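You operate a simulated robot arm through the tools that you are given. There is no shell and no other tool.

The job below is to be done with a simulated robot arm. You get a single attempt, and the scene is never put back.

## Task
Turn off rings two and three and the oven lamp; shut the open drawer.
Fine: the pots stay where they are, still warm.

It is judged by the outcome, as a careful person would: the job done as asked, and still so three seconds after it is handed in. It fails if anything else is knocked over, pushed out of place, dropped, spilled or broken.

## Robot
A 7-joint arm with a fingered hand, fixed in place. Base frame: the origin is at the foot of the arm, x ahead of it, y to its left, z up. Lengths are in m, angles in degrees, forces in N, time in s.
With the tool pointing down near the work surface it reaches from about 0.38 to 0.86 m from the base axis. Its first joint turns from -143.0 to 143.0 degrees. Payload 3 kg.
The tool frame sits at the grasp point between the pads (the TCP): z along the fingers, y along the line on which they close. The tips reach 0.026 m beyond it. The gripper opens to 0.148 m. The gripper's body begins 0.073 m behind the TCP. The gripper is a hand of 3 fingers: y runs from the thumb to the fingers, the wrist lies at [0, 0, -0.229] in the tool frame.
Orientation is that of the tool frame in the base frame, as a unit quaternion [x, y, z, w]. With the fingers straight down and closing along the base's y, the tool's x points along the base's -x, its y along +y and its z along -z.

## Interface
- The arm moves only by the tool apply_moves. Its argument "commands" is a list of rows, each an object of numbers (a shift or turn left out is 0): "dx", "dy", "dz": the shift along the tool's x, y, z in m; "rx", "ry", "rz": the turn, a rotation vector about the tool's x, y, z in degrees. In form: [{"dx": .., "dy": .., "dz": .., "rx": .., "ry": .., "rz": ..}, ...]. A call has 1 to 20 rows; each row shifts and turns the commanded pose from where the row before left it, along the tool's axes as they then stand. Rows are played at 5 a second. More than 0.05 m and 8.6 degrees between two rows, and nothing of the call is played. A pose out of reach is approached as far as the arm can. The call stops where the force on the tool passes 40 N (or 10 N more than at its start, if that is more) or the arm is blocked; 0.2 s more then pass. In this call time passes only in rows, and 0.2 s behind the last. The reply holds the time, the measured pose of the TCP, the force on the tool along the base axes, the opening and the grip force, in the units named above and with some noise, with the torque about the TCP (base axes, N m) and any sound that the robot's microphone picked up, and new pictures: "pictures" is both (left out), scene, wrist or none.
- Cameras (640 x 400 px; columns grow to the right, rows downward): "scene" is fixed at [0.2208, 0.5011, 1.3441]; the picture's right is [-0.48, -0.88, 0.00], its down [-0.44, 0.24, -0.87] and it looks along [0.76, -0.42, -0.50] (base axes); focal length 375 px, centre (320, 200). "wrist" rides on the gripper at [0.068, -0.039, -0.09] in the tool frame; the picture's right is [0.50, 0.87, 0.00], its down [-0.65, 0.38, -0.65] and it looks along [-0.57, 0.33, 0.76] (tool axes); focal length 222 px, centre (320, 200).
- slide_trunk(by): slides the trunk up (or, below 0, down) by that many m; the arm rides with it, the base frame stays. It gives what a move gives, with no picture.
- finger_targets(finger1, finger2, thumb_bend): sets how far each is bent, from 0 (flat) to 1 (curled in); at 0.3 the hand is open as for a grip, at 0.7 the pads meet at the TCP. One left out holds its place. A second passes; each finger stops where it meets its share of the squeeze, and holds until it gets a number again. It is the only way to open and close the hand. It gives what a move gives, with no picture; readings hold the bend of each and the force on the fingers (four entries, about 0 where the hand has none), thumb and palm.
- point_at(camera, pixels): there is no depth. For up to 12 entries [column, row, z] of the newest picture of that camera ("zoom" is the newest enlarged one), the place [x, y] in the base frame at which the ray of that pixel passes the height z, good to about 0.002 m. The clock stands still meanwhile.
- close_up(camera, box): a new picture of the part [left, top, right, bottom] of that camera's present view, enlarged. The clock stands still meanwhile.
- sign_off(): hands the job in; it is judged then, once.

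Open the gripper and draw the arm clear of the work before you hand the job in, unless the task says otherwise.

The tools are called after "Call:" by a JSON object that holds its "op" and its "data". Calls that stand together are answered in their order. apply_moves: Moves the arm, as the interface text tells. Its arguments: {"type":"object","properties":{"commands":{"type":"array","items":{"type":"object","properties":{"dx":{"type":"number"},"dy":{"type":"number"},"dz":{"type":"number"},"rx":{"type":"number"},"ry":{"type":"number"},"rz":{"type":"number"}}}},"pictures":{"type":"string","enum":["both","scene","wrist","none"]}},"required":["commands"]} The other tools are called the same way: slide_trunk (by) slides the trunk up or down; finger_targets (finger1, finger2, thumb_bend) moves the fingers one by one; point_at (camera, pixels) gives the place at which the rays of pixels pass given heights; close_up (camera, box) takes an enlarged picture of a part of a camera's view; sign_off () hands the job in.

At the start:

```text
clock: 0.0
tool_pos: [0.8343, -0.3496, 1.0192]
tcp_rot: [0.001, 1.0, 0.0, 0.001]
force: [0.2, -0.1, -0.2]
moment: [-0.03, 0.01, 0.03]
grip_width: 0.1479
finger_force: 0.0
shape: jaw
bend: [0.3, 0.3, 0.3]
finger forces: [0.1, 0.0, 0.0, 0.0, 0.1, 0.0]
trunk travel left (down, up): [-0.575, 0.315]
```

scene: 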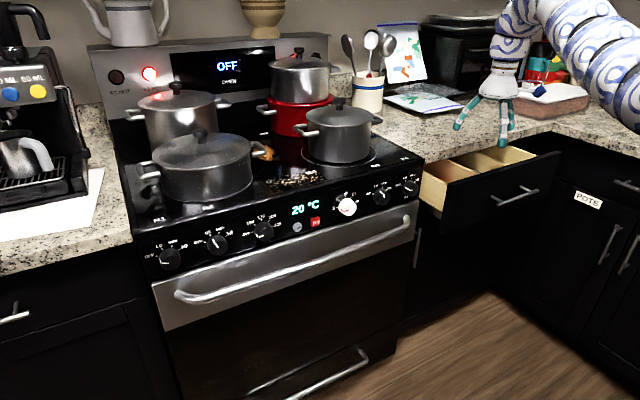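
wrist: 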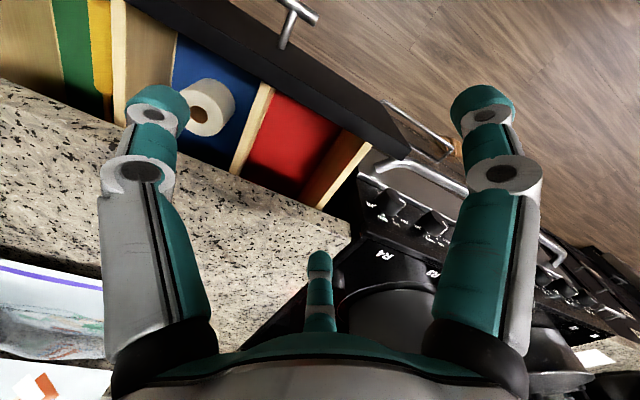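

The scene picture shows the stove with knobs around (170,258)–(410,185), a lit red lamp at (149,73), and an open drawer at right (500,190). I'll take close-ups to read the labels before moving.

Call:
{"op": "close_up", "data": {"camera": "scene", "box": [130, 165, 290, 275]}}

Call:
{"op": "close_up", "data": {"camera": "scene", "box": [270, 150, 430, 250]}}

Call:
{"op": "close_up", "data": {"camera": "scene", "box": [80, 30, 340, 190]}}

Call:
{"op": "close_up", "data": {"camera": "scene", "box": [400, 120, 640, 280]}}

```text
3.64 times, centred on (210, 220) of scene
```

zoom: 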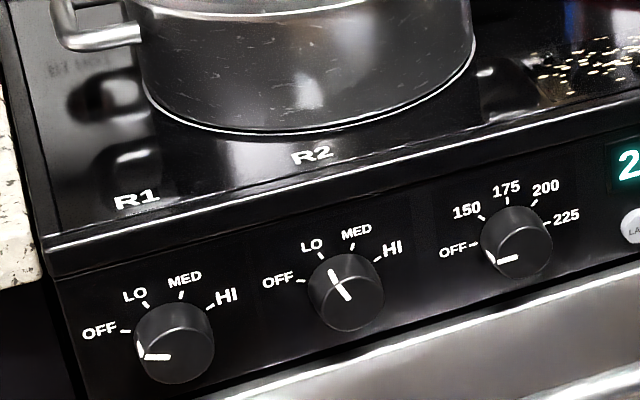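

```text
4.00 times, centred on (350, 200) of scene
```

zoom: 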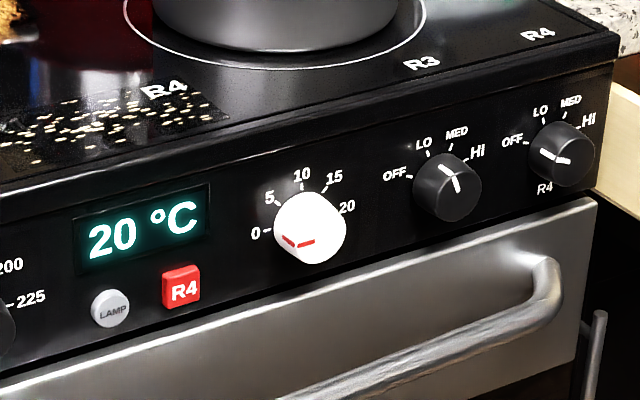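

```text
2.46 times, centred on (210, 110) of scene
```

zoom: 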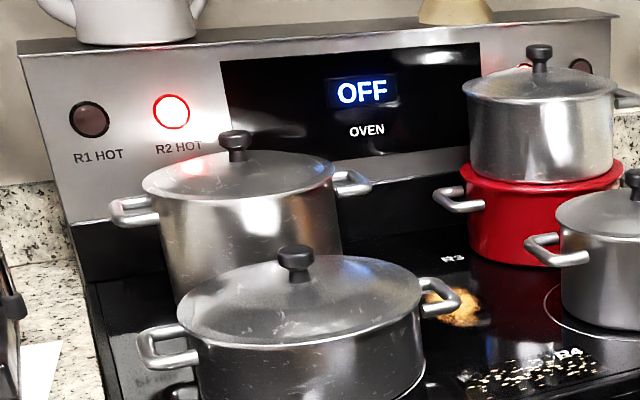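

```text
2.50 times, centred on (520, 200) of scene
```

zoom: 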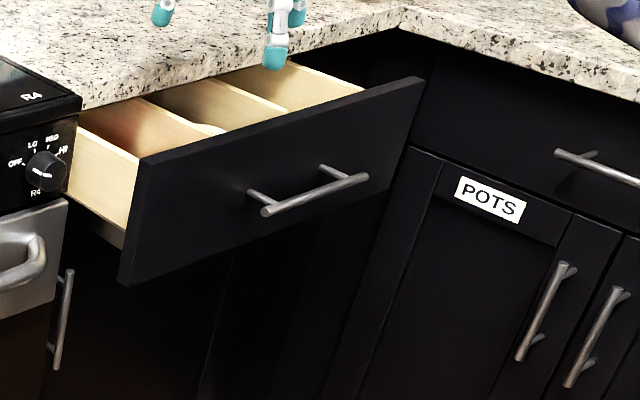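

The knobs read: R1 off, R2 turned up-left, oven off, timer 0, R3 turned up, R4 off; there's a LAMP button at about (297,227). I'll check the drawer contents (wrist view around (205,105)), the oven window and knobs more closely.

Call:
{"op": "close_up", "data": {"camera": "wrist", "box": [60, 0, 400, 210]}}

Call:
{"op": "close_up", "data": {"camera": "wrist", "box": [340, 130, 640, 320]}}

Call:
{"op": "close_up", "data": {"camera": "scene", "box": [150, 200, 430, 400]}}

Call:
{"op": "close_up", "data": {"camera": "scene", "box": [360, 160, 430, 210]}}

Call:
{"op": "close_up", "data": {"camera": "scene", "box": [190, 220, 240, 260]}}

```text
1.88 times, centred on (230, 105) of wrist
```

zoom: 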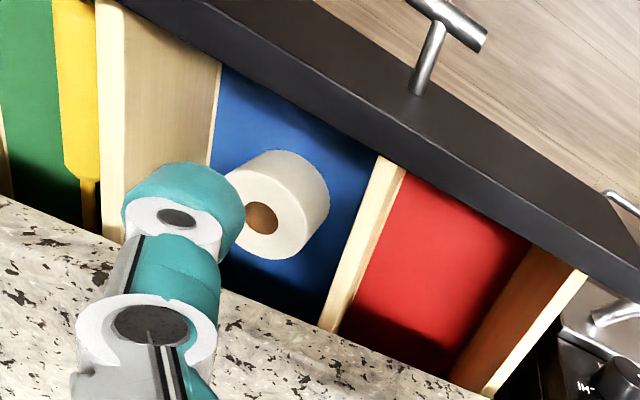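

```text
2.11 times, centred on (490, 225) of wrist
```

zoom: 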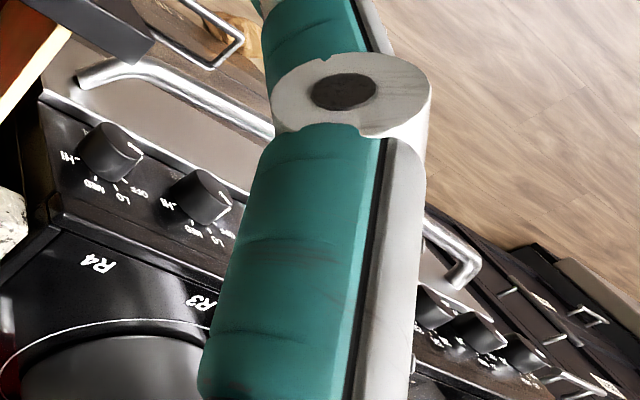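

```text
2.00 times, centred on (290, 300) of scene
```

zoom: 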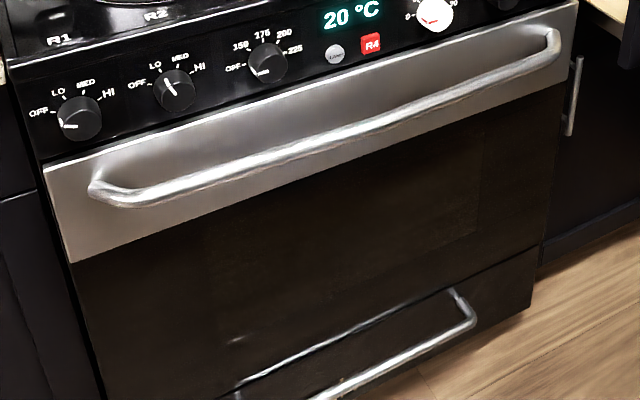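

```text
8.00 times, centred on (395, 185) of scene
```

zoom: 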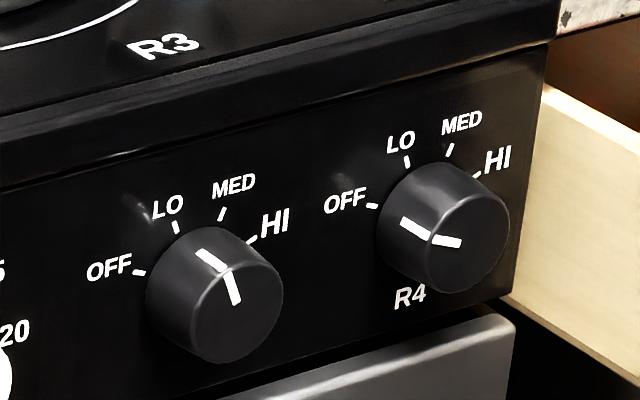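

```text
10.00 times, centred on (215, 240) of scene
```

zoom: 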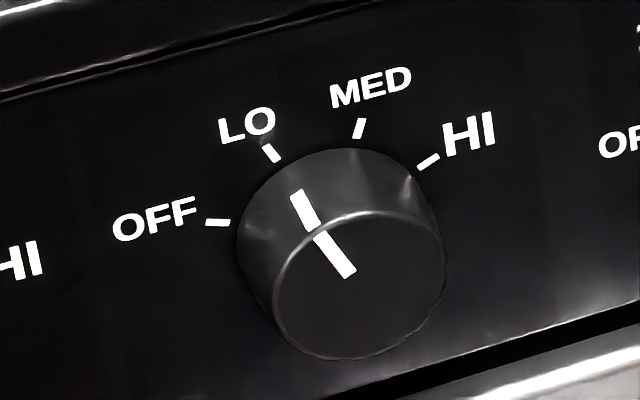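

The paper roll sits in the drawer's blue compartment, and the R2/R3 knobs point to around LO and MED. I'll take geometry points at several heights to understand the layout of the stove front, counter and drawer.

Call:
{"op": "point_at", "data": {"camera": "scene", "pixels": [[145, 240, 0.9], [425, 160, 0.9], [405, 130, 0.9], [553, 130, 0.9], [445, 215, 0.85], [558, 155, 0.85], [350, 300, 0.0], [450, 380, 0.0], [500, 295, 0.0], [213, 243, 0.8], [213, 243, 0.85], [213, 243, 0.9]]}}

Call:
{"op": "point_at", "data": {"camera": "wrist", "pixels": [[0, 80, 0.9], [350, 225, 0.9], [205, 105, 0.9], [205, 105, 0.8], [130, 0, 0.9], [410, 160, 0.9], [385, 255, 0.9], [432, 272, 0.9], [500, 0, 0.0]]}}

```text
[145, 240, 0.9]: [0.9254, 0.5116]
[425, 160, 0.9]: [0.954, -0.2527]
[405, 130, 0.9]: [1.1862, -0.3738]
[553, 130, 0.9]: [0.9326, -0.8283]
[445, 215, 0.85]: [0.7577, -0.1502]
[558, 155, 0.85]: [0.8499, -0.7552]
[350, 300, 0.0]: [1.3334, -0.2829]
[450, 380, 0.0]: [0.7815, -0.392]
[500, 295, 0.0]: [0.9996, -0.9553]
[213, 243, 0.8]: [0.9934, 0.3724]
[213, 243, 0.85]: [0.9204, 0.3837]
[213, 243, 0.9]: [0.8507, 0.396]
```

```text
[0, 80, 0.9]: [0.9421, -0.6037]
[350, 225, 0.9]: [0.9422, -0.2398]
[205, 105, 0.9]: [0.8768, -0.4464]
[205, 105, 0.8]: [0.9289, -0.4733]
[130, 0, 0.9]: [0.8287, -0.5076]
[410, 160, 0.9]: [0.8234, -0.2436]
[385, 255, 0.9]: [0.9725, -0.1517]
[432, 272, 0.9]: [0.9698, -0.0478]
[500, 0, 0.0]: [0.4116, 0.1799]
```

The stove/counter front edge runs along y at x≈0.94 and the drawer is at y≈-0.15…-0.75. I'll zoom on the drawer interior to check whether the roll sticks up and to triangulate heights.

Call:
{"op": "close_up", "data": {"camera": "scene", "box": [415, 135, 555, 225]}}

Call:
{"op": "point_at", "data": {"camera": "scene", "pixels": [[404.5, 158.2, 0.88], [404.5, 158.2, 0.9], [404.5, 158.2, 0.92], [404.5, 158.2, 0.94], [375, 165.5, 0.9], [375, 165.5, 0.92]]}}

Call:
{"op": "point_at", "data": {"camera": "wrist", "pixels": [[385, 255, 0.88], [385, 255, 0.9], [385, 255, 0.92], [385, 255, 0.94], [432, 272, 0.9], [432, 272, 0.92]]}}

```text
4.44 times, centred on (485, 180) of scene
```

zoom: 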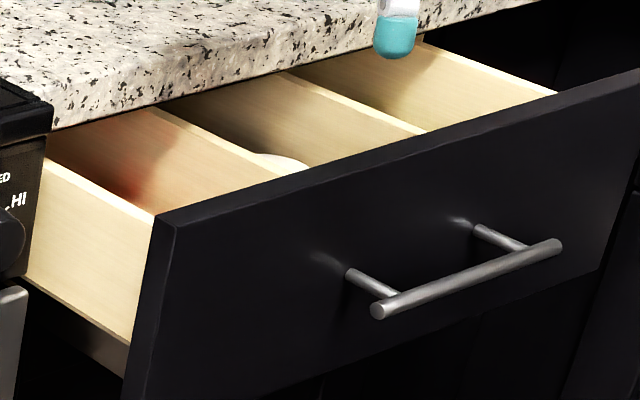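

```text
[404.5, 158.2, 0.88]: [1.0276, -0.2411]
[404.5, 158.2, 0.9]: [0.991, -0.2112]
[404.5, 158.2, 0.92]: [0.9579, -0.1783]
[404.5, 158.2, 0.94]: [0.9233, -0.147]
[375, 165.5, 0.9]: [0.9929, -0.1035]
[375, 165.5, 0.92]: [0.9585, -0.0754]
```

```text
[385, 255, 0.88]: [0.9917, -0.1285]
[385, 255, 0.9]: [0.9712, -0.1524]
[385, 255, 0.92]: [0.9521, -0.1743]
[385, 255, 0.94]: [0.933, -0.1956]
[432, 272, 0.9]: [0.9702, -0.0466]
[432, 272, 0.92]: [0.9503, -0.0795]
```

Cooktop height comes out at z≈0.92 with R4 label at (0.955,-0.176). Next I'll triangulate the R3/R4 knobs and the drawer front between the two cameras.

Call:
{"op": "point_at", "data": {"camera": "scene", "pixels": [[384.7, 198.7, 0.82], [384.7, 198.7, 0.84], [384.7, 198.7, 0.86], [384.7, 198.7, 0.88], [412.7, 190.6, 0.84], [412.7, 190.6, 0.86], [416, 184, 0.92], [449, 230, 0.86], [453, 183, 0.88], [453, 183, 0.9], [555, 155, 0.88], [555, 155, 0.9]]}}

Call:
{"op": "point_at", "data": {"camera": "wrist", "pixels": [[433, 222.6, 0.82], [433, 222.6, 0.84], [433, 222.6, 0.86], [433, 222.6, 0.88], [390.5, 201.3, 0.84], [390.5, 201.3, 0.86], [410, 160, 0.88], [410, 160, 0.86], [130, 0, 0.88], [300, 10, 0.8], [285, 45, 0.8]]}}

```text
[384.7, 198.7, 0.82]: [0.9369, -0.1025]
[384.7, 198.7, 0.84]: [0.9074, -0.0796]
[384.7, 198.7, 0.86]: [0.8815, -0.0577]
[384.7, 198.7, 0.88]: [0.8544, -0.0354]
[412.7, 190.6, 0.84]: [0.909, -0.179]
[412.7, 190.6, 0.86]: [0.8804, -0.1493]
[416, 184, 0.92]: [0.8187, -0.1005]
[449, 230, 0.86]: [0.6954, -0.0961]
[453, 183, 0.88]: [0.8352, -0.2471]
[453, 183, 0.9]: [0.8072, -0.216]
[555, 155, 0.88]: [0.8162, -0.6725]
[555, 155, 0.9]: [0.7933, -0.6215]
```

```text
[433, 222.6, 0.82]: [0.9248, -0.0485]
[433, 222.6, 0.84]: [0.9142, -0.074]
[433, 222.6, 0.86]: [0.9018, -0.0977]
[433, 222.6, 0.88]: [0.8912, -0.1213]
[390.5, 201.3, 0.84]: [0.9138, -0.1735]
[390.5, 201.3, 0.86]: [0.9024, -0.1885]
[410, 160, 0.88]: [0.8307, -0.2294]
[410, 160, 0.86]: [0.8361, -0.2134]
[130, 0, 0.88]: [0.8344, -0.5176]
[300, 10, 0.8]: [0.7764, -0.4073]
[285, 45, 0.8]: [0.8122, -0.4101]
```

K4 (R3) sits at about (0.91,-0.077,0.84) and K5 (R4) at (0.91,-0.176,0.84); drawer front at x≈0.83. I'll get the drawer handle, oven handle, LAMP button and R2 knob positions.

Call:
{"op": "point_at", "data": {"camera": "scene", "pixels": [[518.5, 197.7, 0.76], [518.5, 197.7, 0.78], [518.5, 197.7, 0.8], [518.5, 197.7, 0.82], [408, 222, 0.76], [408, 222, 0.78], [408, 222, 0.8], [218.7, 248.3, 0.84], [218.7, 248.3, 0.83], [297.3, 227, 0.82], [297.3, 227, 0.8], [297.3, 227, 0.84]]}}

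Call:
{"op": "point_at", "data": {"camera": "wrist", "pixels": [[378.6, 165.8, 0.76], [378.6, 165.8, 0.78], [378.6, 165.8, 0.8], [378.6, 165.8, 0.82], [300, 10, 0.76], [300, 10, 0.78], [300, 10, 0.82], [300, 10, 0.84]]}}

Call:
{"op": "close_up", "data": {"camera": "scene", "box": [280, 195, 340, 240]}}

```text
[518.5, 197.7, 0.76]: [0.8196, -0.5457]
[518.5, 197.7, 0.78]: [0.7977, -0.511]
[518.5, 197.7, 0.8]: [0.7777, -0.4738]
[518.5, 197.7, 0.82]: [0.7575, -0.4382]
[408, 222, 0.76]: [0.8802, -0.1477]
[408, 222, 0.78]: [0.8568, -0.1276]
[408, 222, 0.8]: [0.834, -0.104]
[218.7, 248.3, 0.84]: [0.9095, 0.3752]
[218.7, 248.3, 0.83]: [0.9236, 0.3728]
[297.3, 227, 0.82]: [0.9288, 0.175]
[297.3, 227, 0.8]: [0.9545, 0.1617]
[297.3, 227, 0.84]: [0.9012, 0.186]
```

```text
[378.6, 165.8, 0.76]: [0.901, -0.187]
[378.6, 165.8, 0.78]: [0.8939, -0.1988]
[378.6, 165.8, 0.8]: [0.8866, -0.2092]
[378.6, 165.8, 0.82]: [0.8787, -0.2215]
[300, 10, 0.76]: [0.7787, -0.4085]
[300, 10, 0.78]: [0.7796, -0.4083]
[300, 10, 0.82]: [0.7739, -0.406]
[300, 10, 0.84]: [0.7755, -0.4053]
```

```text
8.89 times, centred on (310, 218) of scene
```

zoom: 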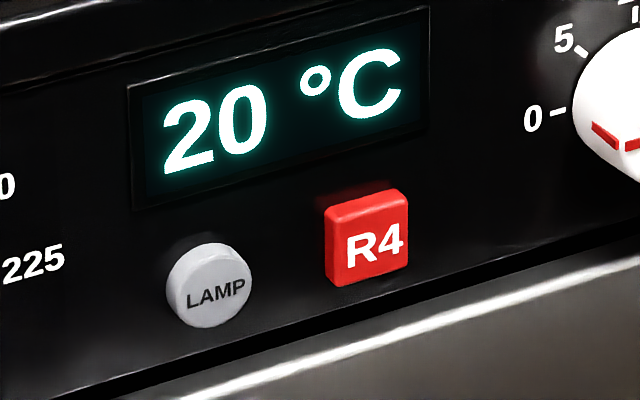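

Lamp button sits at ≈(0.925,0.175,0.82), R2 knob at ≈(0.91,0.375,0.84), drawer handle bar at ≈(0.775,-0.47,0.80). First I draw the hand back from the drawer in free air and begin tilting it to point forward.

Call:
{"op": "apply_moves", "data": {"commands": [{"dx": 0.04}, {"dx": 0.04}, {"dx": 0.04}, {"dx": 0.04}, {"dx": 0.04}, {"ry": -8}, {"ry": -8}, {"ry": -8}], "pictures": "both"}}

```text
clock: 2.0
tool_pos: [0.854, -0.3561, 1.0448]
tcp_rot: [0.001, 0.973, 0.006, 0.229]
force: [-0.2, -0.3, 0.7]
moment: [-0.01, -0.03, 0.01]
grip_width: 0.1481
finger_force: 0.0
shape: jaw
bend: [0.3, 0.3, 0.3]
finger forces: [0.0, 0.0, 0.0, 0.0, 0.1, 0.1]
out of reach, approached as far as the arm can: row 1, 2, 3, 4, 5, 6
trunk travel left (down, up): [-0.575, 0.315]
stopped in row 8: the arm was blocked; the commanded pose is now the measured one
```

scene: 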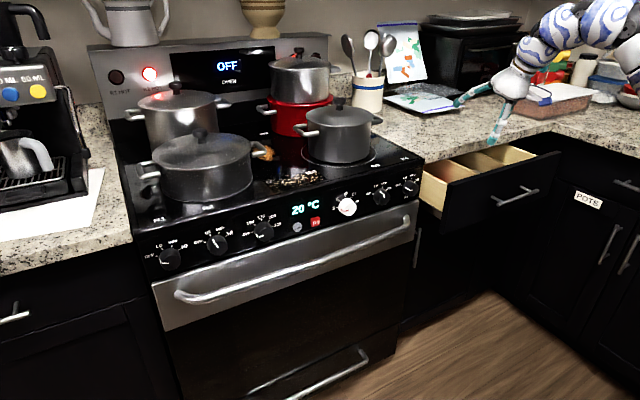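
wrist: 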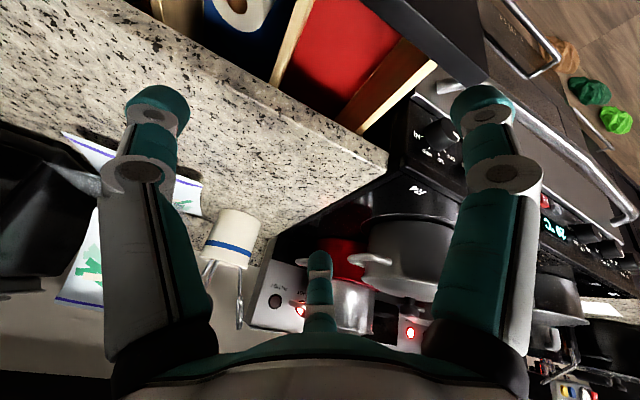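

The inward shift at full "down" pitch was out of reach (a wrist limit, it seems), and the hand now sits at (0.854,-0.356,1.045) tilted 26°. I'll keep tilting forward in place, above the counter with clearance, then back off.

Call:
{"op": "apply_moves", "data": {"commands": [{"ry": -6}, {"ry": -6}, {"ry": -6}, {"ry": -6}], "pictures": "scene"}}

```text
clock: 3.0
tool_pos: [0.8522, -0.3555, 1.046]
tcp_rot: [0.002, 0.904, 0.006, 0.427]
force: [1.1, 0.8, -0.7]
moment: [0.01, -0.01, 0.01]
grip_width: 0.1477
finger_force: 0.0
shape: jaw
bend: [0.3, 0.3, 0.3]
finger forces: [0.1, 0.1, 0.0, 0.0, 0.0, 0.1]
trunk travel left (down, up): [-0.575, 0.315]
```

scene: 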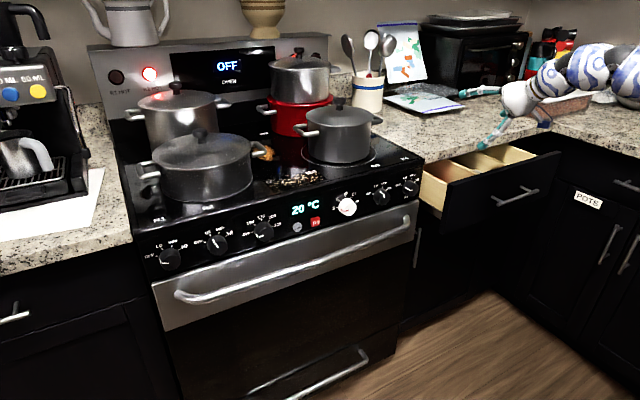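

Tilt now 50° with no contact. I'll finish the tilt to horizontal, then back off along the tool axis away from the counter.

Call:
{"op": "apply_moves", "data": {"commands": [{"ry": -6}, {"ry": -6}, {"ry": -6}, {"ry": -6}, {"ry": -6}, {"ry": -6}, {"ry": -3.4}, {"dz": -0.03}, {"dz": -0.03}, {"dz": -0.03}, {"dz": -0.03}, {"dz": -0.03}], "pictures": "both"}}

```text
clock: 5.6
tool_pos: [0.703, -0.3558, 1.046]
tcp_rot: [0.004, 0.708, 0.004, 0.706]
force: [0.1, -0.8, 0.2]
moment: [0.0, -0.01, 0.0]
grip_width: 0.148
finger_force: 0.0
shape: jaw
bend: [0.3, 0.3, 0.3]
finger forces: [0.0, 0.0, 0.1, 0.0, 0.1, 0.0]
trunk travel left (down, up): [-0.575, 0.315]
```

scene: 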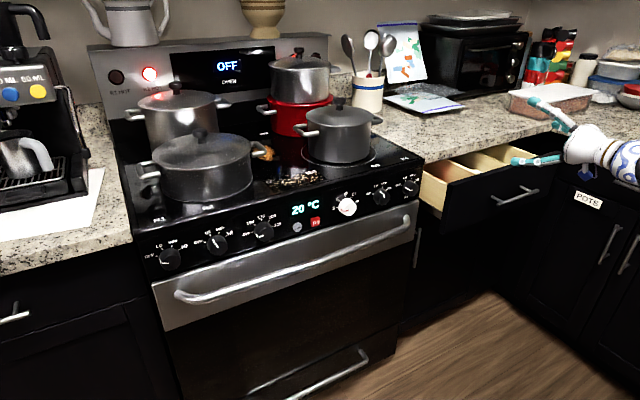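
wrist: 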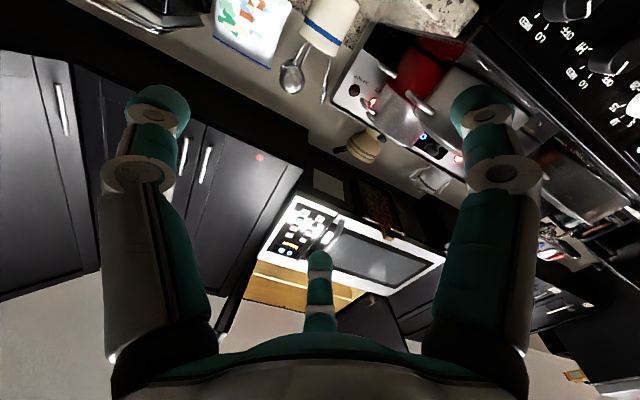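

The hand now points forward at (0.703,-0.356,1.046). I'll close the fingers into a compact tip, shift toward the drawer centre (y≈-0.455), and then lower the trunk.

Call:
{"op": "finger_targets", "data": {"finger1": 0.7, "finger2": 0.7, "thumb_bend": 0.7}}

Call:
{"op": "apply_moves", "data": {"commands": [{"dy": -0.025}, {"dy": -0.025}, {"dy": -0.025}, {"dy": -0.025}], "pictures": "both"}}

```text
clock: 6.6
tool_pos: [0.7036, -0.3563, 1.0454]
tcp_rot: [0.004, 0.708, 0.005, 0.706]
force: [-0.1, -0.2, 0.5]
moment: [0.0, -0.03, -0.03]
grip_width: 0.0002
finger_force: 0.1
shape: fingers
bend: [0.69, 0.69, 0.7]
finger forces: [0.1, 0.0, 0.1, 0.0, 0.1, 0.0]
trunk travel left (down, up): [-0.575, 0.315]
```

```text
clock: 7.6
tool_pos: [0.7029, -0.4564, 1.0431]
tcp_rot: [0.005, 0.708, 0.003, 0.707]
force: [-0.2, -0.8, -0.1]
moment: [-0.01, 0.02, 0.0]
grip_width: 0.0001
finger_force: 0.0
shape: fingers
bend: [0.69, 0.69, 0.7]
finger forces: [0.0, 0.0, 0.0, 0.0, 0.0, 0.0]
trunk travel left (down, up): [-0.575, 0.315]
```

scene: 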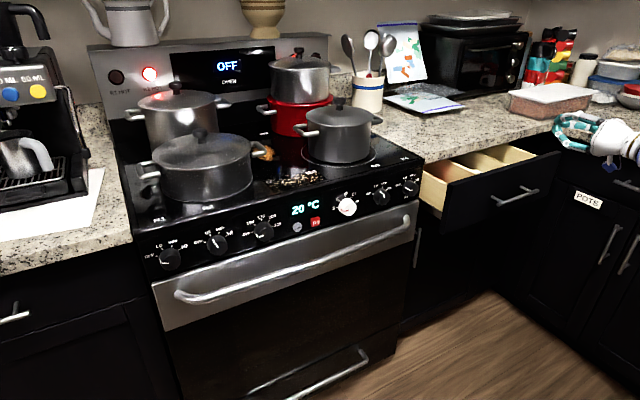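
wrist: 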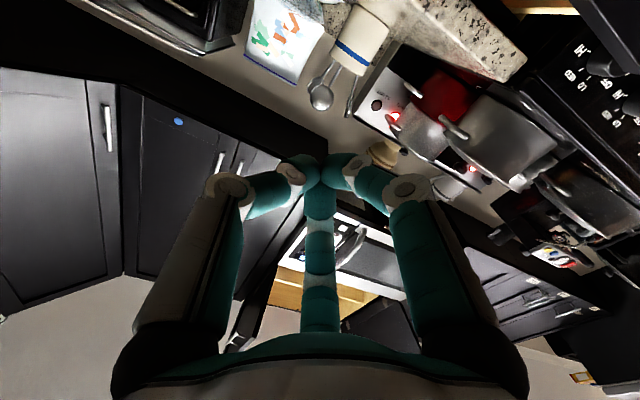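

Closed fingers bulge at the knuckles, so I'll roll the hand -90° (thumb up) in free air so the lower knuckles clear the drawer handle and the wrist camera looks slightly down.

Call:
{"op": "apply_moves", "data": {"commands": [{"rz": -8.2}, {"rz": -8.2}, {"rz": -8.2}, {"rz": -8.2}, {"rz": -8.2}, {"rz": -8.2}, {"rz": -8.2}, {"rz": -8.2}, {"rz": -8.2}, {"rz": -8.2}, {"rz": -8.0}], "pictures": "both"}}

```text
clock: 10.0
tool_pos: [0.702, -0.4551, 1.0445]
tcp_rot: [-0.498, 0.503, -0.497, 0.502]
force: [0.3, -0.9, 0.1]
moment: [-0.01, -0.01, -0.02]
grip_width: 0.0004
finger_force: 0.0
shape: fingers
bend: [0.69, 0.69, 0.7]
finger forces: [0.1, 0.0, 0.0, 0.1, 0.0, 0.1]
trunk travel left (down, up): [-0.575, 0.315]
```

scene: 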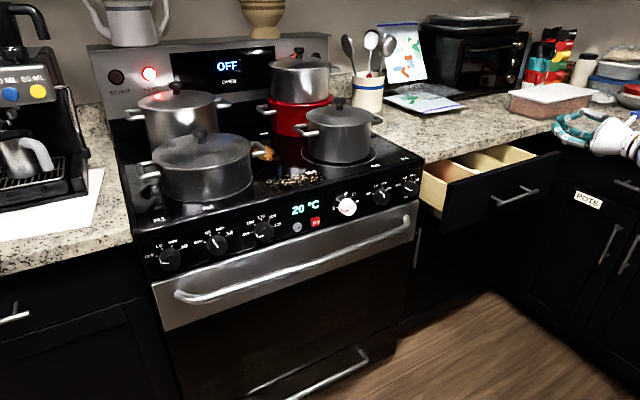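
wrist: 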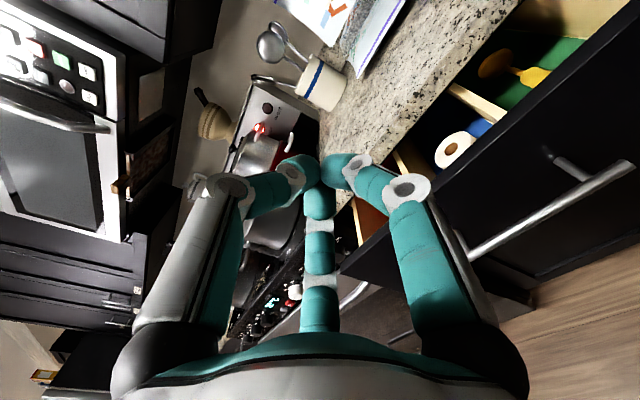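

Hand rolled, thumb up, TCP (0.702,-0.455,1.0445), clear of the drawer handle (x≈0.775). I'll lower the trunk to bring the fingertips to the drawer's upper face.

Call:
{"op": "slide_trunk", "data": {"by": -0.1}}

Call:
{"op": "slide_trunk", "data": {"by": -0.09}}

Call:
{"op": "apply_moves", "data": {"commands": [{"dz": 0.005}], "pictures": "both"}}

```text
clock: 11.3
tool_pos: [0.7025, -0.4562, 0.9443]
tcp_rot: [-0.498, 0.503, -0.496, 0.502]
force: [0.1, 0.4, 0.0]
moment: [-0.03, 0.02, 0.03]
grip_width: 0.0002
finger_force: 0.1
shape: fingers
bend: [0.69, 0.69, 0.7]
finger forces: [0.0, 0.0, 0.0, 0.0, 0.0, 0.0]
trunk travel left (down, up): [-0.475, 0.415]
```

```text
clock: 12.6
tool_pos: [0.7029, -0.4567, 0.855]
tcp_rot: [-0.498, 0.504, -0.496, 0.503]
force: [-0.7, -0.3, 0.4]
moment: [0.05, 0.0, 0.0]
grip_width: 0.0005
finger_force: 0.2
shape: fingers
bend: [0.69, 0.69, 0.7]
finger forces: [0.0, 0.2, 0.1, 0.0, 0.1, 0.2]
trunk travel left (down, up): [-0.385, 0.505]
```

```text
clock: 13.0
tool_pos: [0.7082, -0.4547, 0.8533]
tcp_rot: [-0.498, 0.503, -0.497, 0.502]
force: [-0.5, -0.5, 0.2]
moment: [0.01, -0.03, 0.03]
grip_width: 0.0004
finger_force: 0.0
shape: fingers
bend: [0.69, 0.69, 0.7]
finger forces: [0.0, 0.0, 0.1, 0.0, 0.1, 0.0]
trunk travel left (down, up): [-0.385, 0.505]
```

scene: 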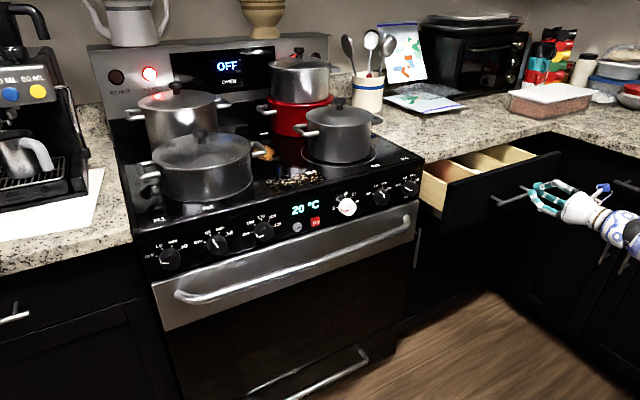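
wrist: 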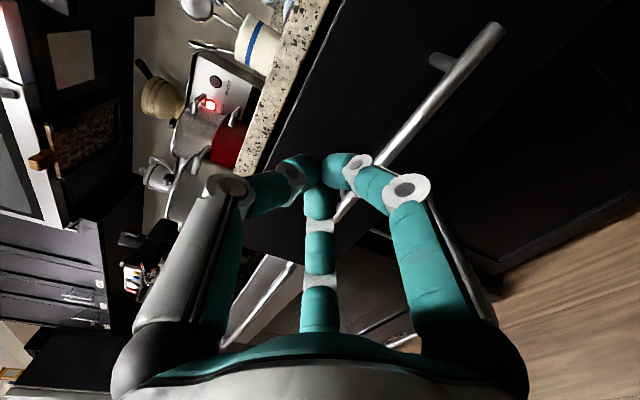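

Straight ahead of the TCP (pixel ~(320,117) in the wrist view) is the drawer face between its top edge and the handle bar. I'll check zoomed, then advance.

Call:
{"op": "close_up", "data": {"camera": "scene", "box": [440, 130, 640, 260]}}

Call:
{"op": "apply_moves", "data": {"commands": [{"dz": 0.01}, {"dz": 0.01}, {"dz": 0.01}, {"dz": 0.01}, {"dz": 0.01}, {"dz": 0.01}], "pictures": "both"}}

```text
3.08 times, centred on (540, 195) of scene
```

zoom: 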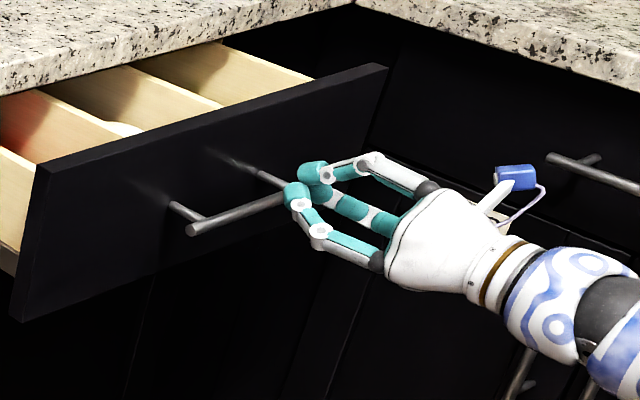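

```text
clock: 14.4
tool_pos: [0.7669, -0.4559, 0.8529]
tcp_rot: [-0.498, 0.504, -0.496, 0.501]
force: [0.4, -0.5, -0.1]
moment: [-0.03, -0.02, -0.05]
grip_width: 0.0
finger_force: 0.0
shape: fingers
bend: [0.69, 0.69, 0.7]
finger forces: [0.0, 0.0, 0.0, 0.1, 0.0, 0.0]
trunk travel left (down, up): [-0.385, 0.505]
```

scene: 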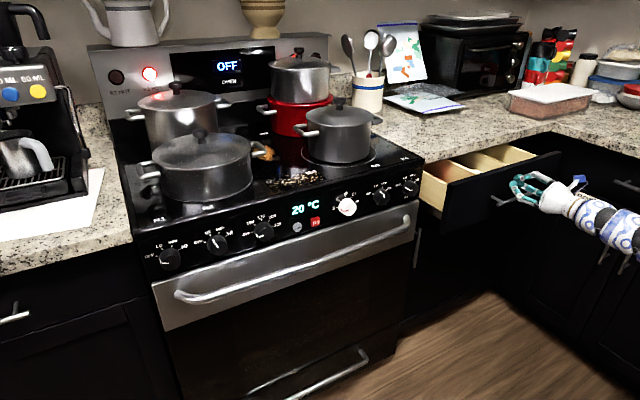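
wrist: 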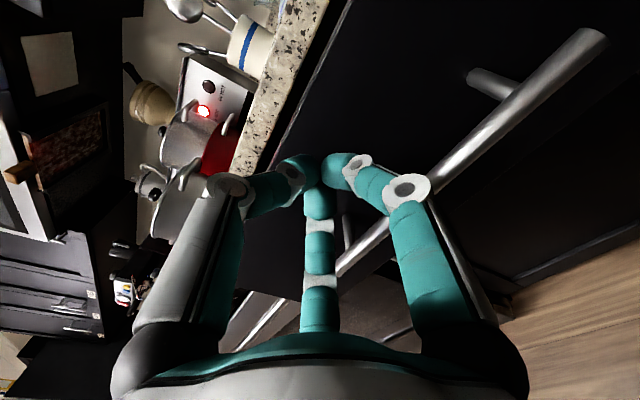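

No contact yet at x=0.767. I'll advance slowly until contact with the drawer face.

Call:
{"op": "apply_moves", "data": {"commands": [{"dz": 0.008}, {"dz": 0.008}, {"dz": 0.008}, {"dz": 0.008}], "pictures": "both"}}

```text
clock: 15.4
tool_pos: [0.7984, -0.4558, 0.8542]
tcp_rot: [-0.497, 0.504, -0.497, 0.502]
force: [-0.8, 0.1, -0.3]
moment: [-0.01, -0.01, 0.05]
grip_width: 0.0001
finger_force: 0.1
shape: fingers
bend: [0.7, 0.7, 0.7]
finger forces: [0.0, 0.0, 0.0, 0.0, 0.0, 0.1]
trunk travel left (down, up): [-0.385, 0.505]
```

scene: 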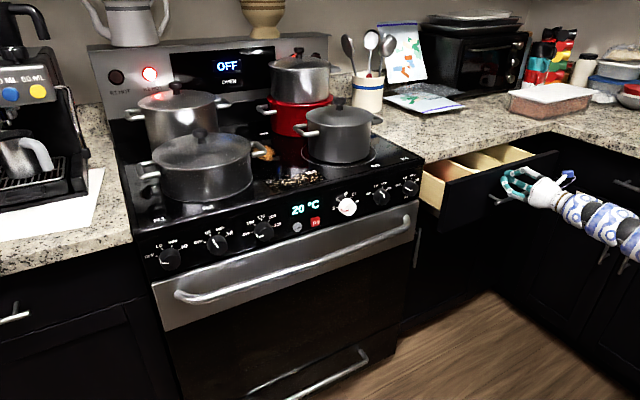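
wrist: 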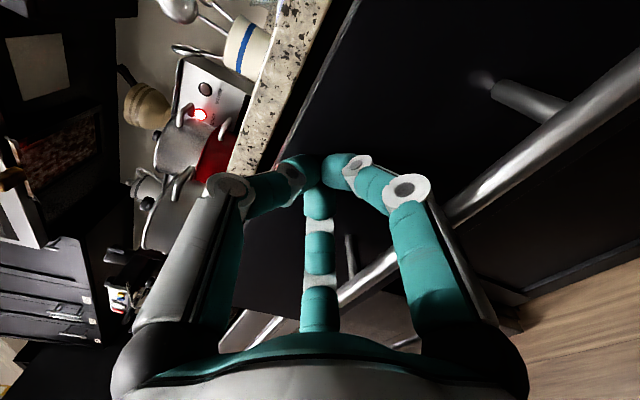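

Force x is about -0.8 N, near contact or just touching. Continue pushing in small steps.

Call:
{"op": "apply_moves", "data": {"commands": [{"dz": 0.008}, {"dz": 0.008}, {"dz": 0.008}], "pictures": "both"}}

```text
clock: 16.2
tool_pos: [0.8231, -0.4547, 0.8545]
tcp_rot: [-0.498, 0.504, -0.496, 0.502]
force: [0.0, 0.3, -0.1]
moment: [0.04, 0.0, -0.02]
grip_width: 0.0002
finger_force: 0.0
shape: fingers
bend: [0.7, 0.7, 0.7]
finger forces: [0.1, 0.0, 0.0, 0.0, 0.0, 0.0]
trunk travel left (down, up): [-0.385, 0.505]
```

scene: 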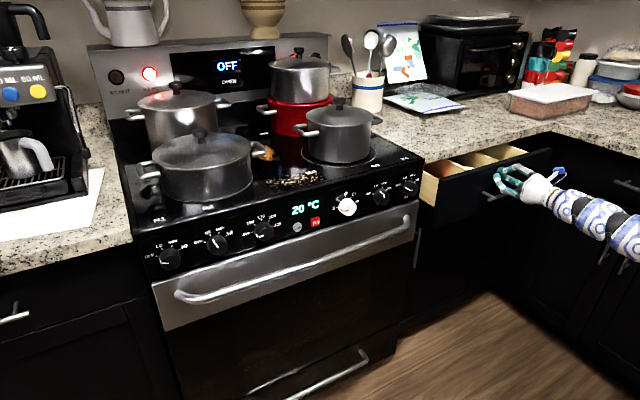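
wrist: 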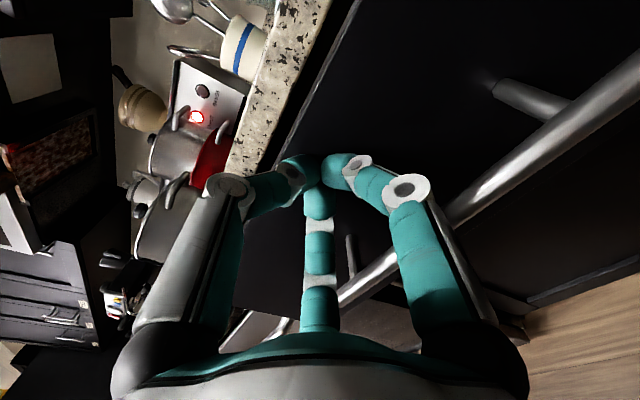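

The drawer is sliding in (handle stays fixed in the wrist view while the counter edge gets nearer). I continue pushing.

Call:
{"op": "apply_moves", "data": {"commands": [{"dz": 0.008}, {"dz": 0.008}, {"dz": 0.008}, {"dz": 0.008}, {"dz": 0.008}], "pictures": "both"}}

```text
clock: 17.4
tool_pos: [0.863, -0.4536, 0.8539]
tcp_rot: [-0.497, 0.505, -0.496, 0.502]
force: [0.0, 0.4, -0.1]
moment: [0.0, 0.02, -0.02]
grip_width: 0.0
finger_force: 0.1
shape: fingers
bend: [0.7, 0.7, 0.7]
finger forces: [0.0, 0.0, 0.0, 0.0, 0.0, 0.0]
trunk travel left (down, up): [-0.385, 0.505]
```

scene: 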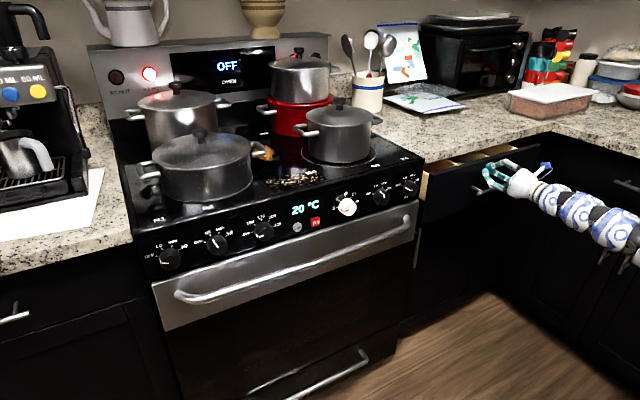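
wrist: 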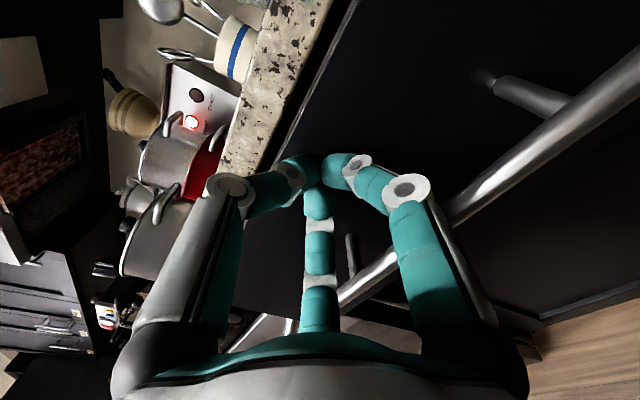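

Drawer nearly closed; forces remain near zero. I continue with smaller steps watching the gap at (430,185) in the scene view.

Call:
{"op": "apply_moves", "data": {"commands": [{"dz": 0.006}, {"dz": 0.006}, {"dz": 0.006}], "pictures": "both"}}

Call:
{"op": "close_up", "data": {"camera": "scene", "box": [400, 120, 580, 240]}}

```text
clock: 18.2
tool_pos: [0.8804, -0.4494, 0.8546]
tcp_rot: [-0.496, 0.507, -0.498, 0.5]
force: [-1.0, 0.0, 0.0]
moment: [0.03, 0.02, 0.01]
grip_width: 0.0
finger_force: 0.1
shape: fingers
bend: [0.7, 0.7, 0.7]
finger forces: [0.1, 0.1, 0.1, 0.1, 0.1, 0.0]
out of reach, approached as far as the arm can: row 2, 3
trunk travel left (down, up): [-0.385, 0.505]
```

scene: 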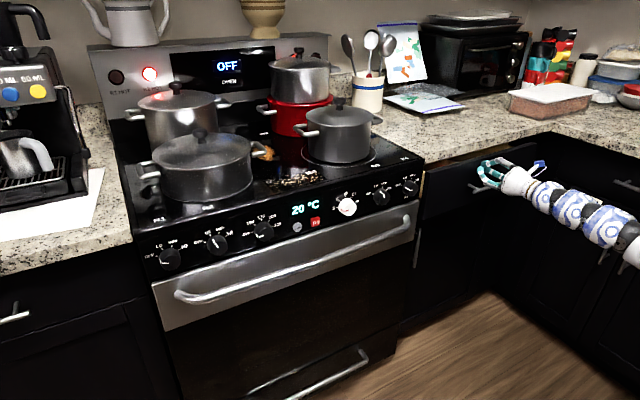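
wrist: 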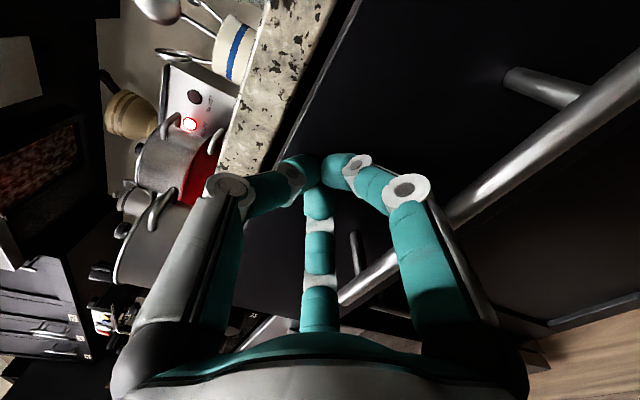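

```text
3.33 times, centred on (490, 180) of scene
```

zoom: 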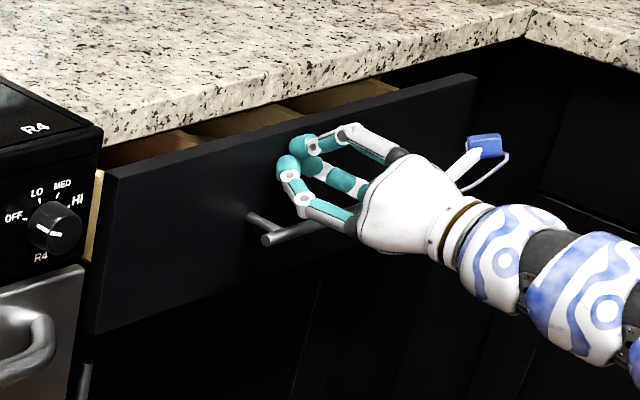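

The arm hit its reach limit at x=0.88 with ~5 cm of drawer still open; the shoulder is evidently well above the hand. I'll back off, raise the hand, then lower the trunk by the same amount so the arm gains reach.

Call:
{"op": "apply_moves", "data": {"commands": [{"dz": -0.03}, {"dz": -0.03}, {"dz": -0.02}, {"dy": -0.03}, {"dy": -0.03}, {"dy": -0.03}, {"dy": -0.03}, {"dy": -0.03}, {"dy": -0.03}, {"dy": -0.03}, {"dy": -0.03}], "pictures": "scene"}}

```text
clock: 20.6
tool_pos: [0.8002, -0.4531, 1.096]
tcp_rot: [-0.497, 0.503, -0.497, 0.503]
force: [-0.7, -0.6, -0.7]
moment: [0.02, -0.03, 0.01]
grip_width: 0.0
finger_force: 0.1
shape: fingers
bend: [0.7, 0.7, 0.7]
finger forces: [0.0, 0.1, 0.0, 0.1, 0.0, 0.0]
trunk travel left (down, up): [-0.385, 0.505]
```

scene: 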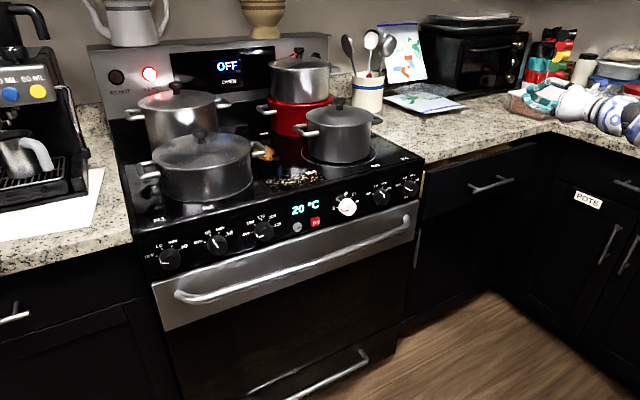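

TCP is at (0.800,-0.453,1.096) in clear air. I'll lower the trunk by 0.24 so the hand returns to the drawer-face height.

Call:
{"op": "slide_trunk", "data": {"by": -0.12}}

Call:
{"op": "slide_trunk", "data": {"by": -0.12}}

Call:
{"op": "apply_moves", "data": {"commands": [{"dz": 0.02}, {"dz": 0.02}, {"dz": 0.02}, {"dz": 0.01}], "pictures": "both"}}

```text
clock: 22.1
tool_pos: [0.7988, -0.4527, 0.9758]
tcp_rot: [-0.497, 0.504, -0.496, 0.503]
force: [0.8, 0.6, 0.0]
moment: [0.0, 0.01, 0.0]
grip_width: 0.0
finger_force: 0.1
shape: fingers
bend: [0.7, 0.7, 0.7]
finger forces: [0.1, 0.0, 0.0, 0.0, 0.0, 0.1]
trunk travel left (down, up): [-0.265, 0.625]
```

```text
clock: 23.6
tool_pos: [0.7984, -0.4532, 0.8565]
tcp_rot: [-0.498, 0.504, -0.496, 0.502]
force: [0.3, -0.1, 0.6]
moment: [0.01, 0.01, -0.01]
grip_width: 0.0001
finger_force: 0.0
shape: fingers
bend: [0.7, 0.7, 0.7]
finger forces: [0.0, 0.1, 0.0, 0.0, 0.1, 0.0]
trunk travel left (down, up): [-0.145, 0.745]
```

```text
clock: 24.6
tool_pos: [0.8686, -0.4536, 0.8541]
tcp_rot: [-0.498, 0.503, -0.497, 0.502]
force: [-0.2, -0.1, -0.4]
moment: [0.0, -0.01, -0.02]
grip_width: 0.0
finger_force: 0.0
shape: fingers
bend: [0.7, 0.7, 0.7]
finger forces: [0.0, 0.0, 0.0, 0.1, 0.0, 0.0]
trunk travel left (down, up): [-0.145, 0.745]
```

scene: 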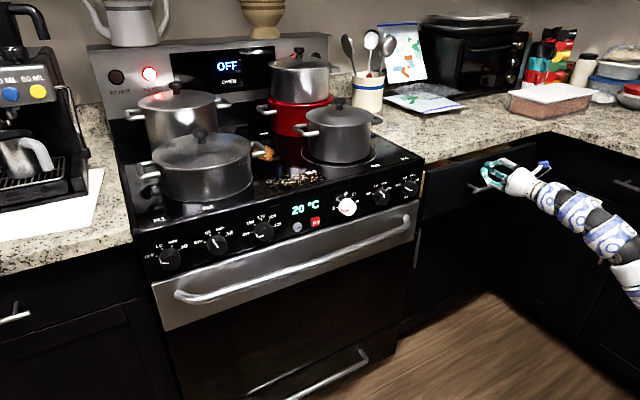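
wrist: 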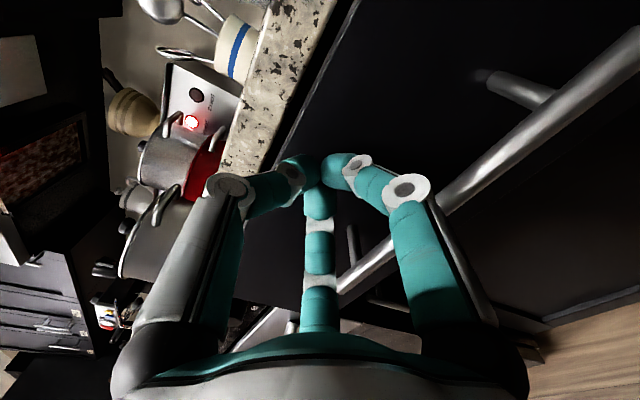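

Back at (0.869,-0.454,0.854), about 1 cm off the drawer face. I'll push onward in small steps and watch for reach or blocking.

Call:
{"op": "apply_moves", "data": {"commands": [{"dz": 0.008}, {"dz": 0.008}, {"dz": 0.006}, {"dz": 0.006}, {"dz": 0.006}], "pictures": "both"}}

Call:
{"op": "close_up", "data": {"camera": "scene", "box": [400, 120, 580, 240]}}

```text
clock: 25.8
tool_pos: [0.9025, -0.453, 0.8556]
tcp_rot: [-0.497, 0.503, -0.497, 0.503]
force: [-0.6, 0.5, -0.3]
moment: [-0.03, 0.0, 0.0]
grip_width: 0.0
finger_force: 0.0
shape: fingers
bend: [0.7, 0.7, 0.7]
finger forces: [0.1, 0.1, 0.0, 0.0, 0.1, 0.0]
trunk travel left (down, up): [-0.145, 0.745]
```

scene: 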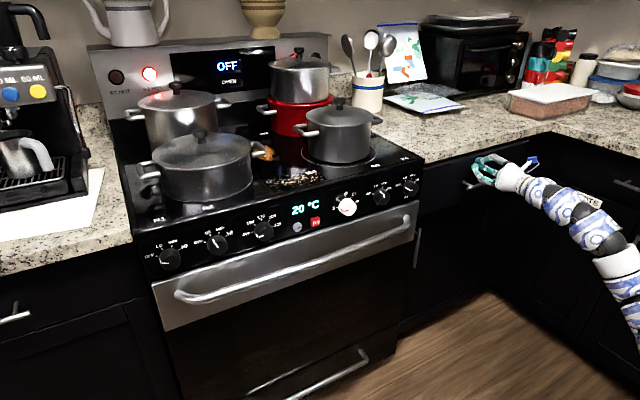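
wrist: 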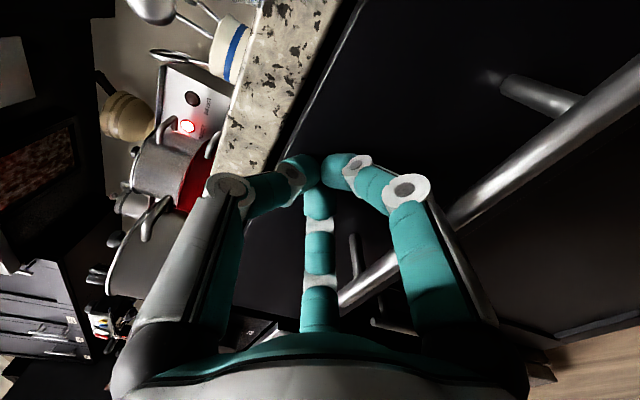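

```text
3.33 times, centred on (490, 180) of scene
```

zoom: 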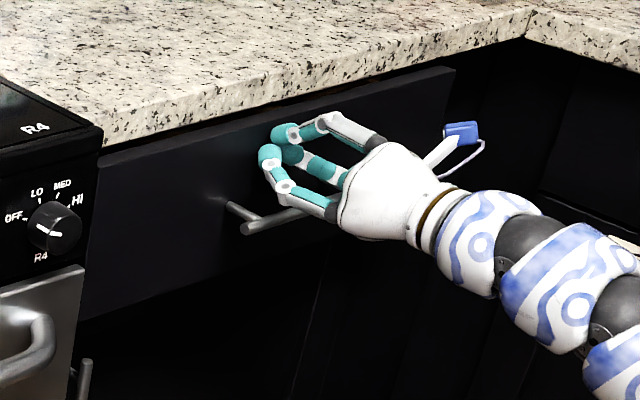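

The drawer gap is now small; continue pushing in fine steps until it stops against its end.

Call:
{"op": "apply_moves", "data": {"commands": [{"dz": 0.005}, {"dz": 0.005}, {"dz": 0.005}, {"dz": 0.005}], "pictures": "both"}}

Call:
{"op": "close_up", "data": {"camera": "scene", "box": [400, 120, 580, 240]}}

```text
clock: 26.8
tool_pos: [0.9082, -0.452, 0.8548]
tcp_rot: [-0.496, 0.506, -0.497, 0.501]
force: [0.0, -0.2, -0.5]
moment: [0.01, -0.03, 0.0]
grip_width: 0.0
finger_force: 0.0
shape: fingers
bend: [0.7, 0.7, 0.7]
finger forces: [0.0, 0.1, 0.1, 0.0, 0.1, 0.1]
out of reach, approached as far as the arm can: row 2, 3, 4
trunk travel left (down, up): [-0.145, 0.745]
```

scene: 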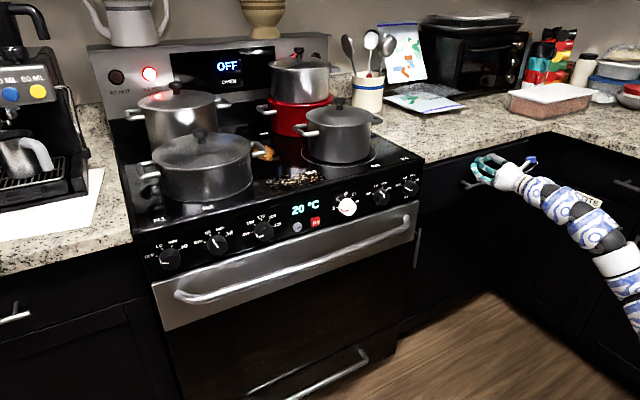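
wrist: 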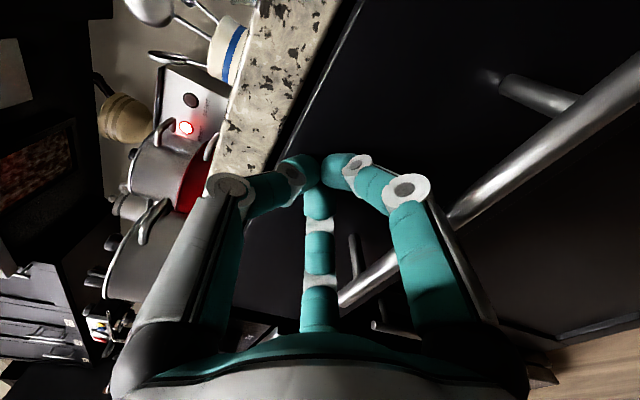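

```text
3.33 times, centred on (490, 180) of scene
```

zoom: 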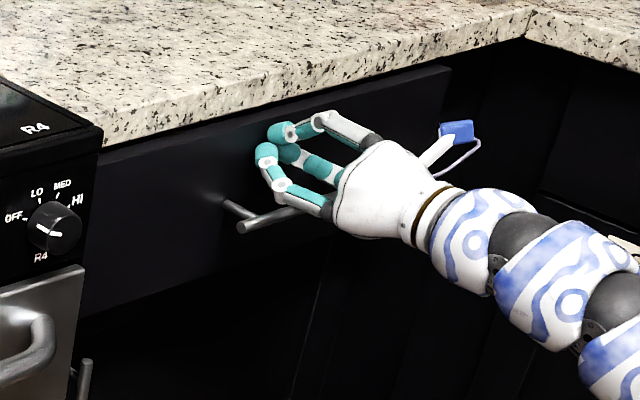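

Reach limit again at x≈0.908 with perhaps 2 cm left. Pointing the hand radially (yaw ~-27°) puts the wrist closer to the base line, so I'll back off slightly and yaw the hand.

Call:
{"op": "apply_moves", "data": {"commands": [{"dz": -0.025}, {"ry": 6.75}, {"ry": 6.75}, {"ry": 6.75}, {"ry": 6.75}], "pictures": "both"}}

Call:
{"op": "close_up", "data": {"camera": "scene", "box": [400, 120, 580, 240]}}

```text
clock: 28.0
tool_pos: [0.881, -0.4552, 0.8556]
tcp_rot: [-0.366, 0.608, -0.6, 0.37]
force: [1.0, 0.7, -0.4]
moment: [-0.01, 0.01, -0.02]
grip_width: 0.0
finger_force: 0.2
shape: fingers
bend: [0.7, 0.7, 0.7]
finger forces: [0.1, 0.1, 0.0, 0.0, 0.1, 0.1]
trunk travel left (down, up): [-0.145, 0.745]
```

scene: 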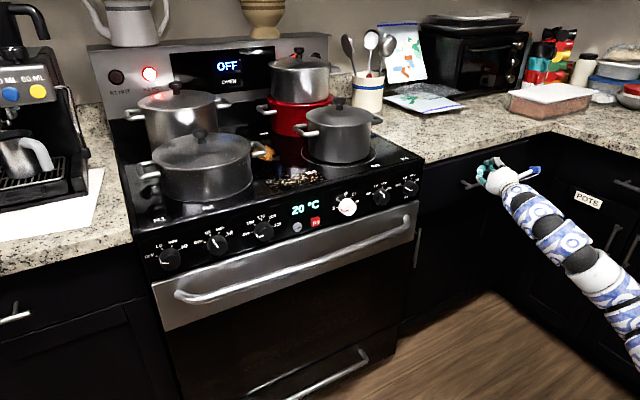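
wrist: 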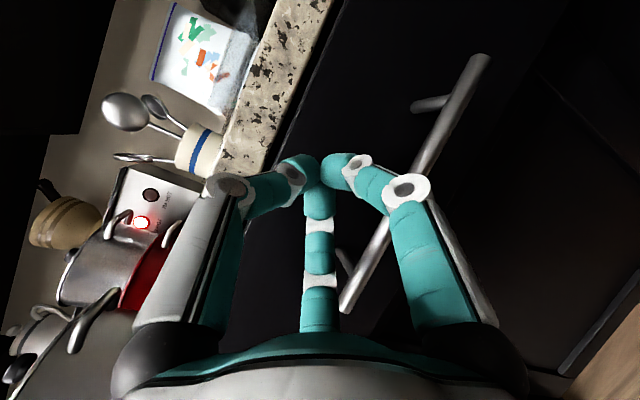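

```text
3.33 times, centred on (490, 180) of scene
```

zoom: 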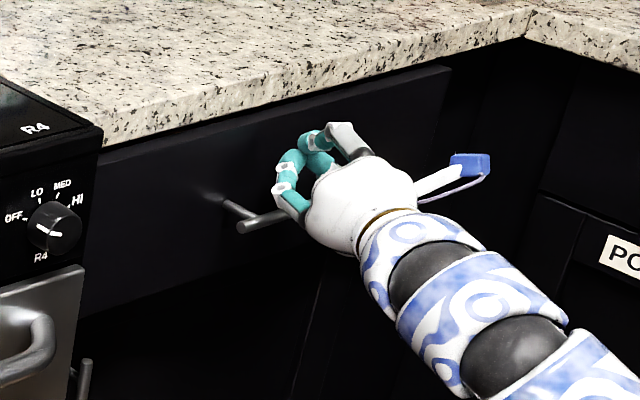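

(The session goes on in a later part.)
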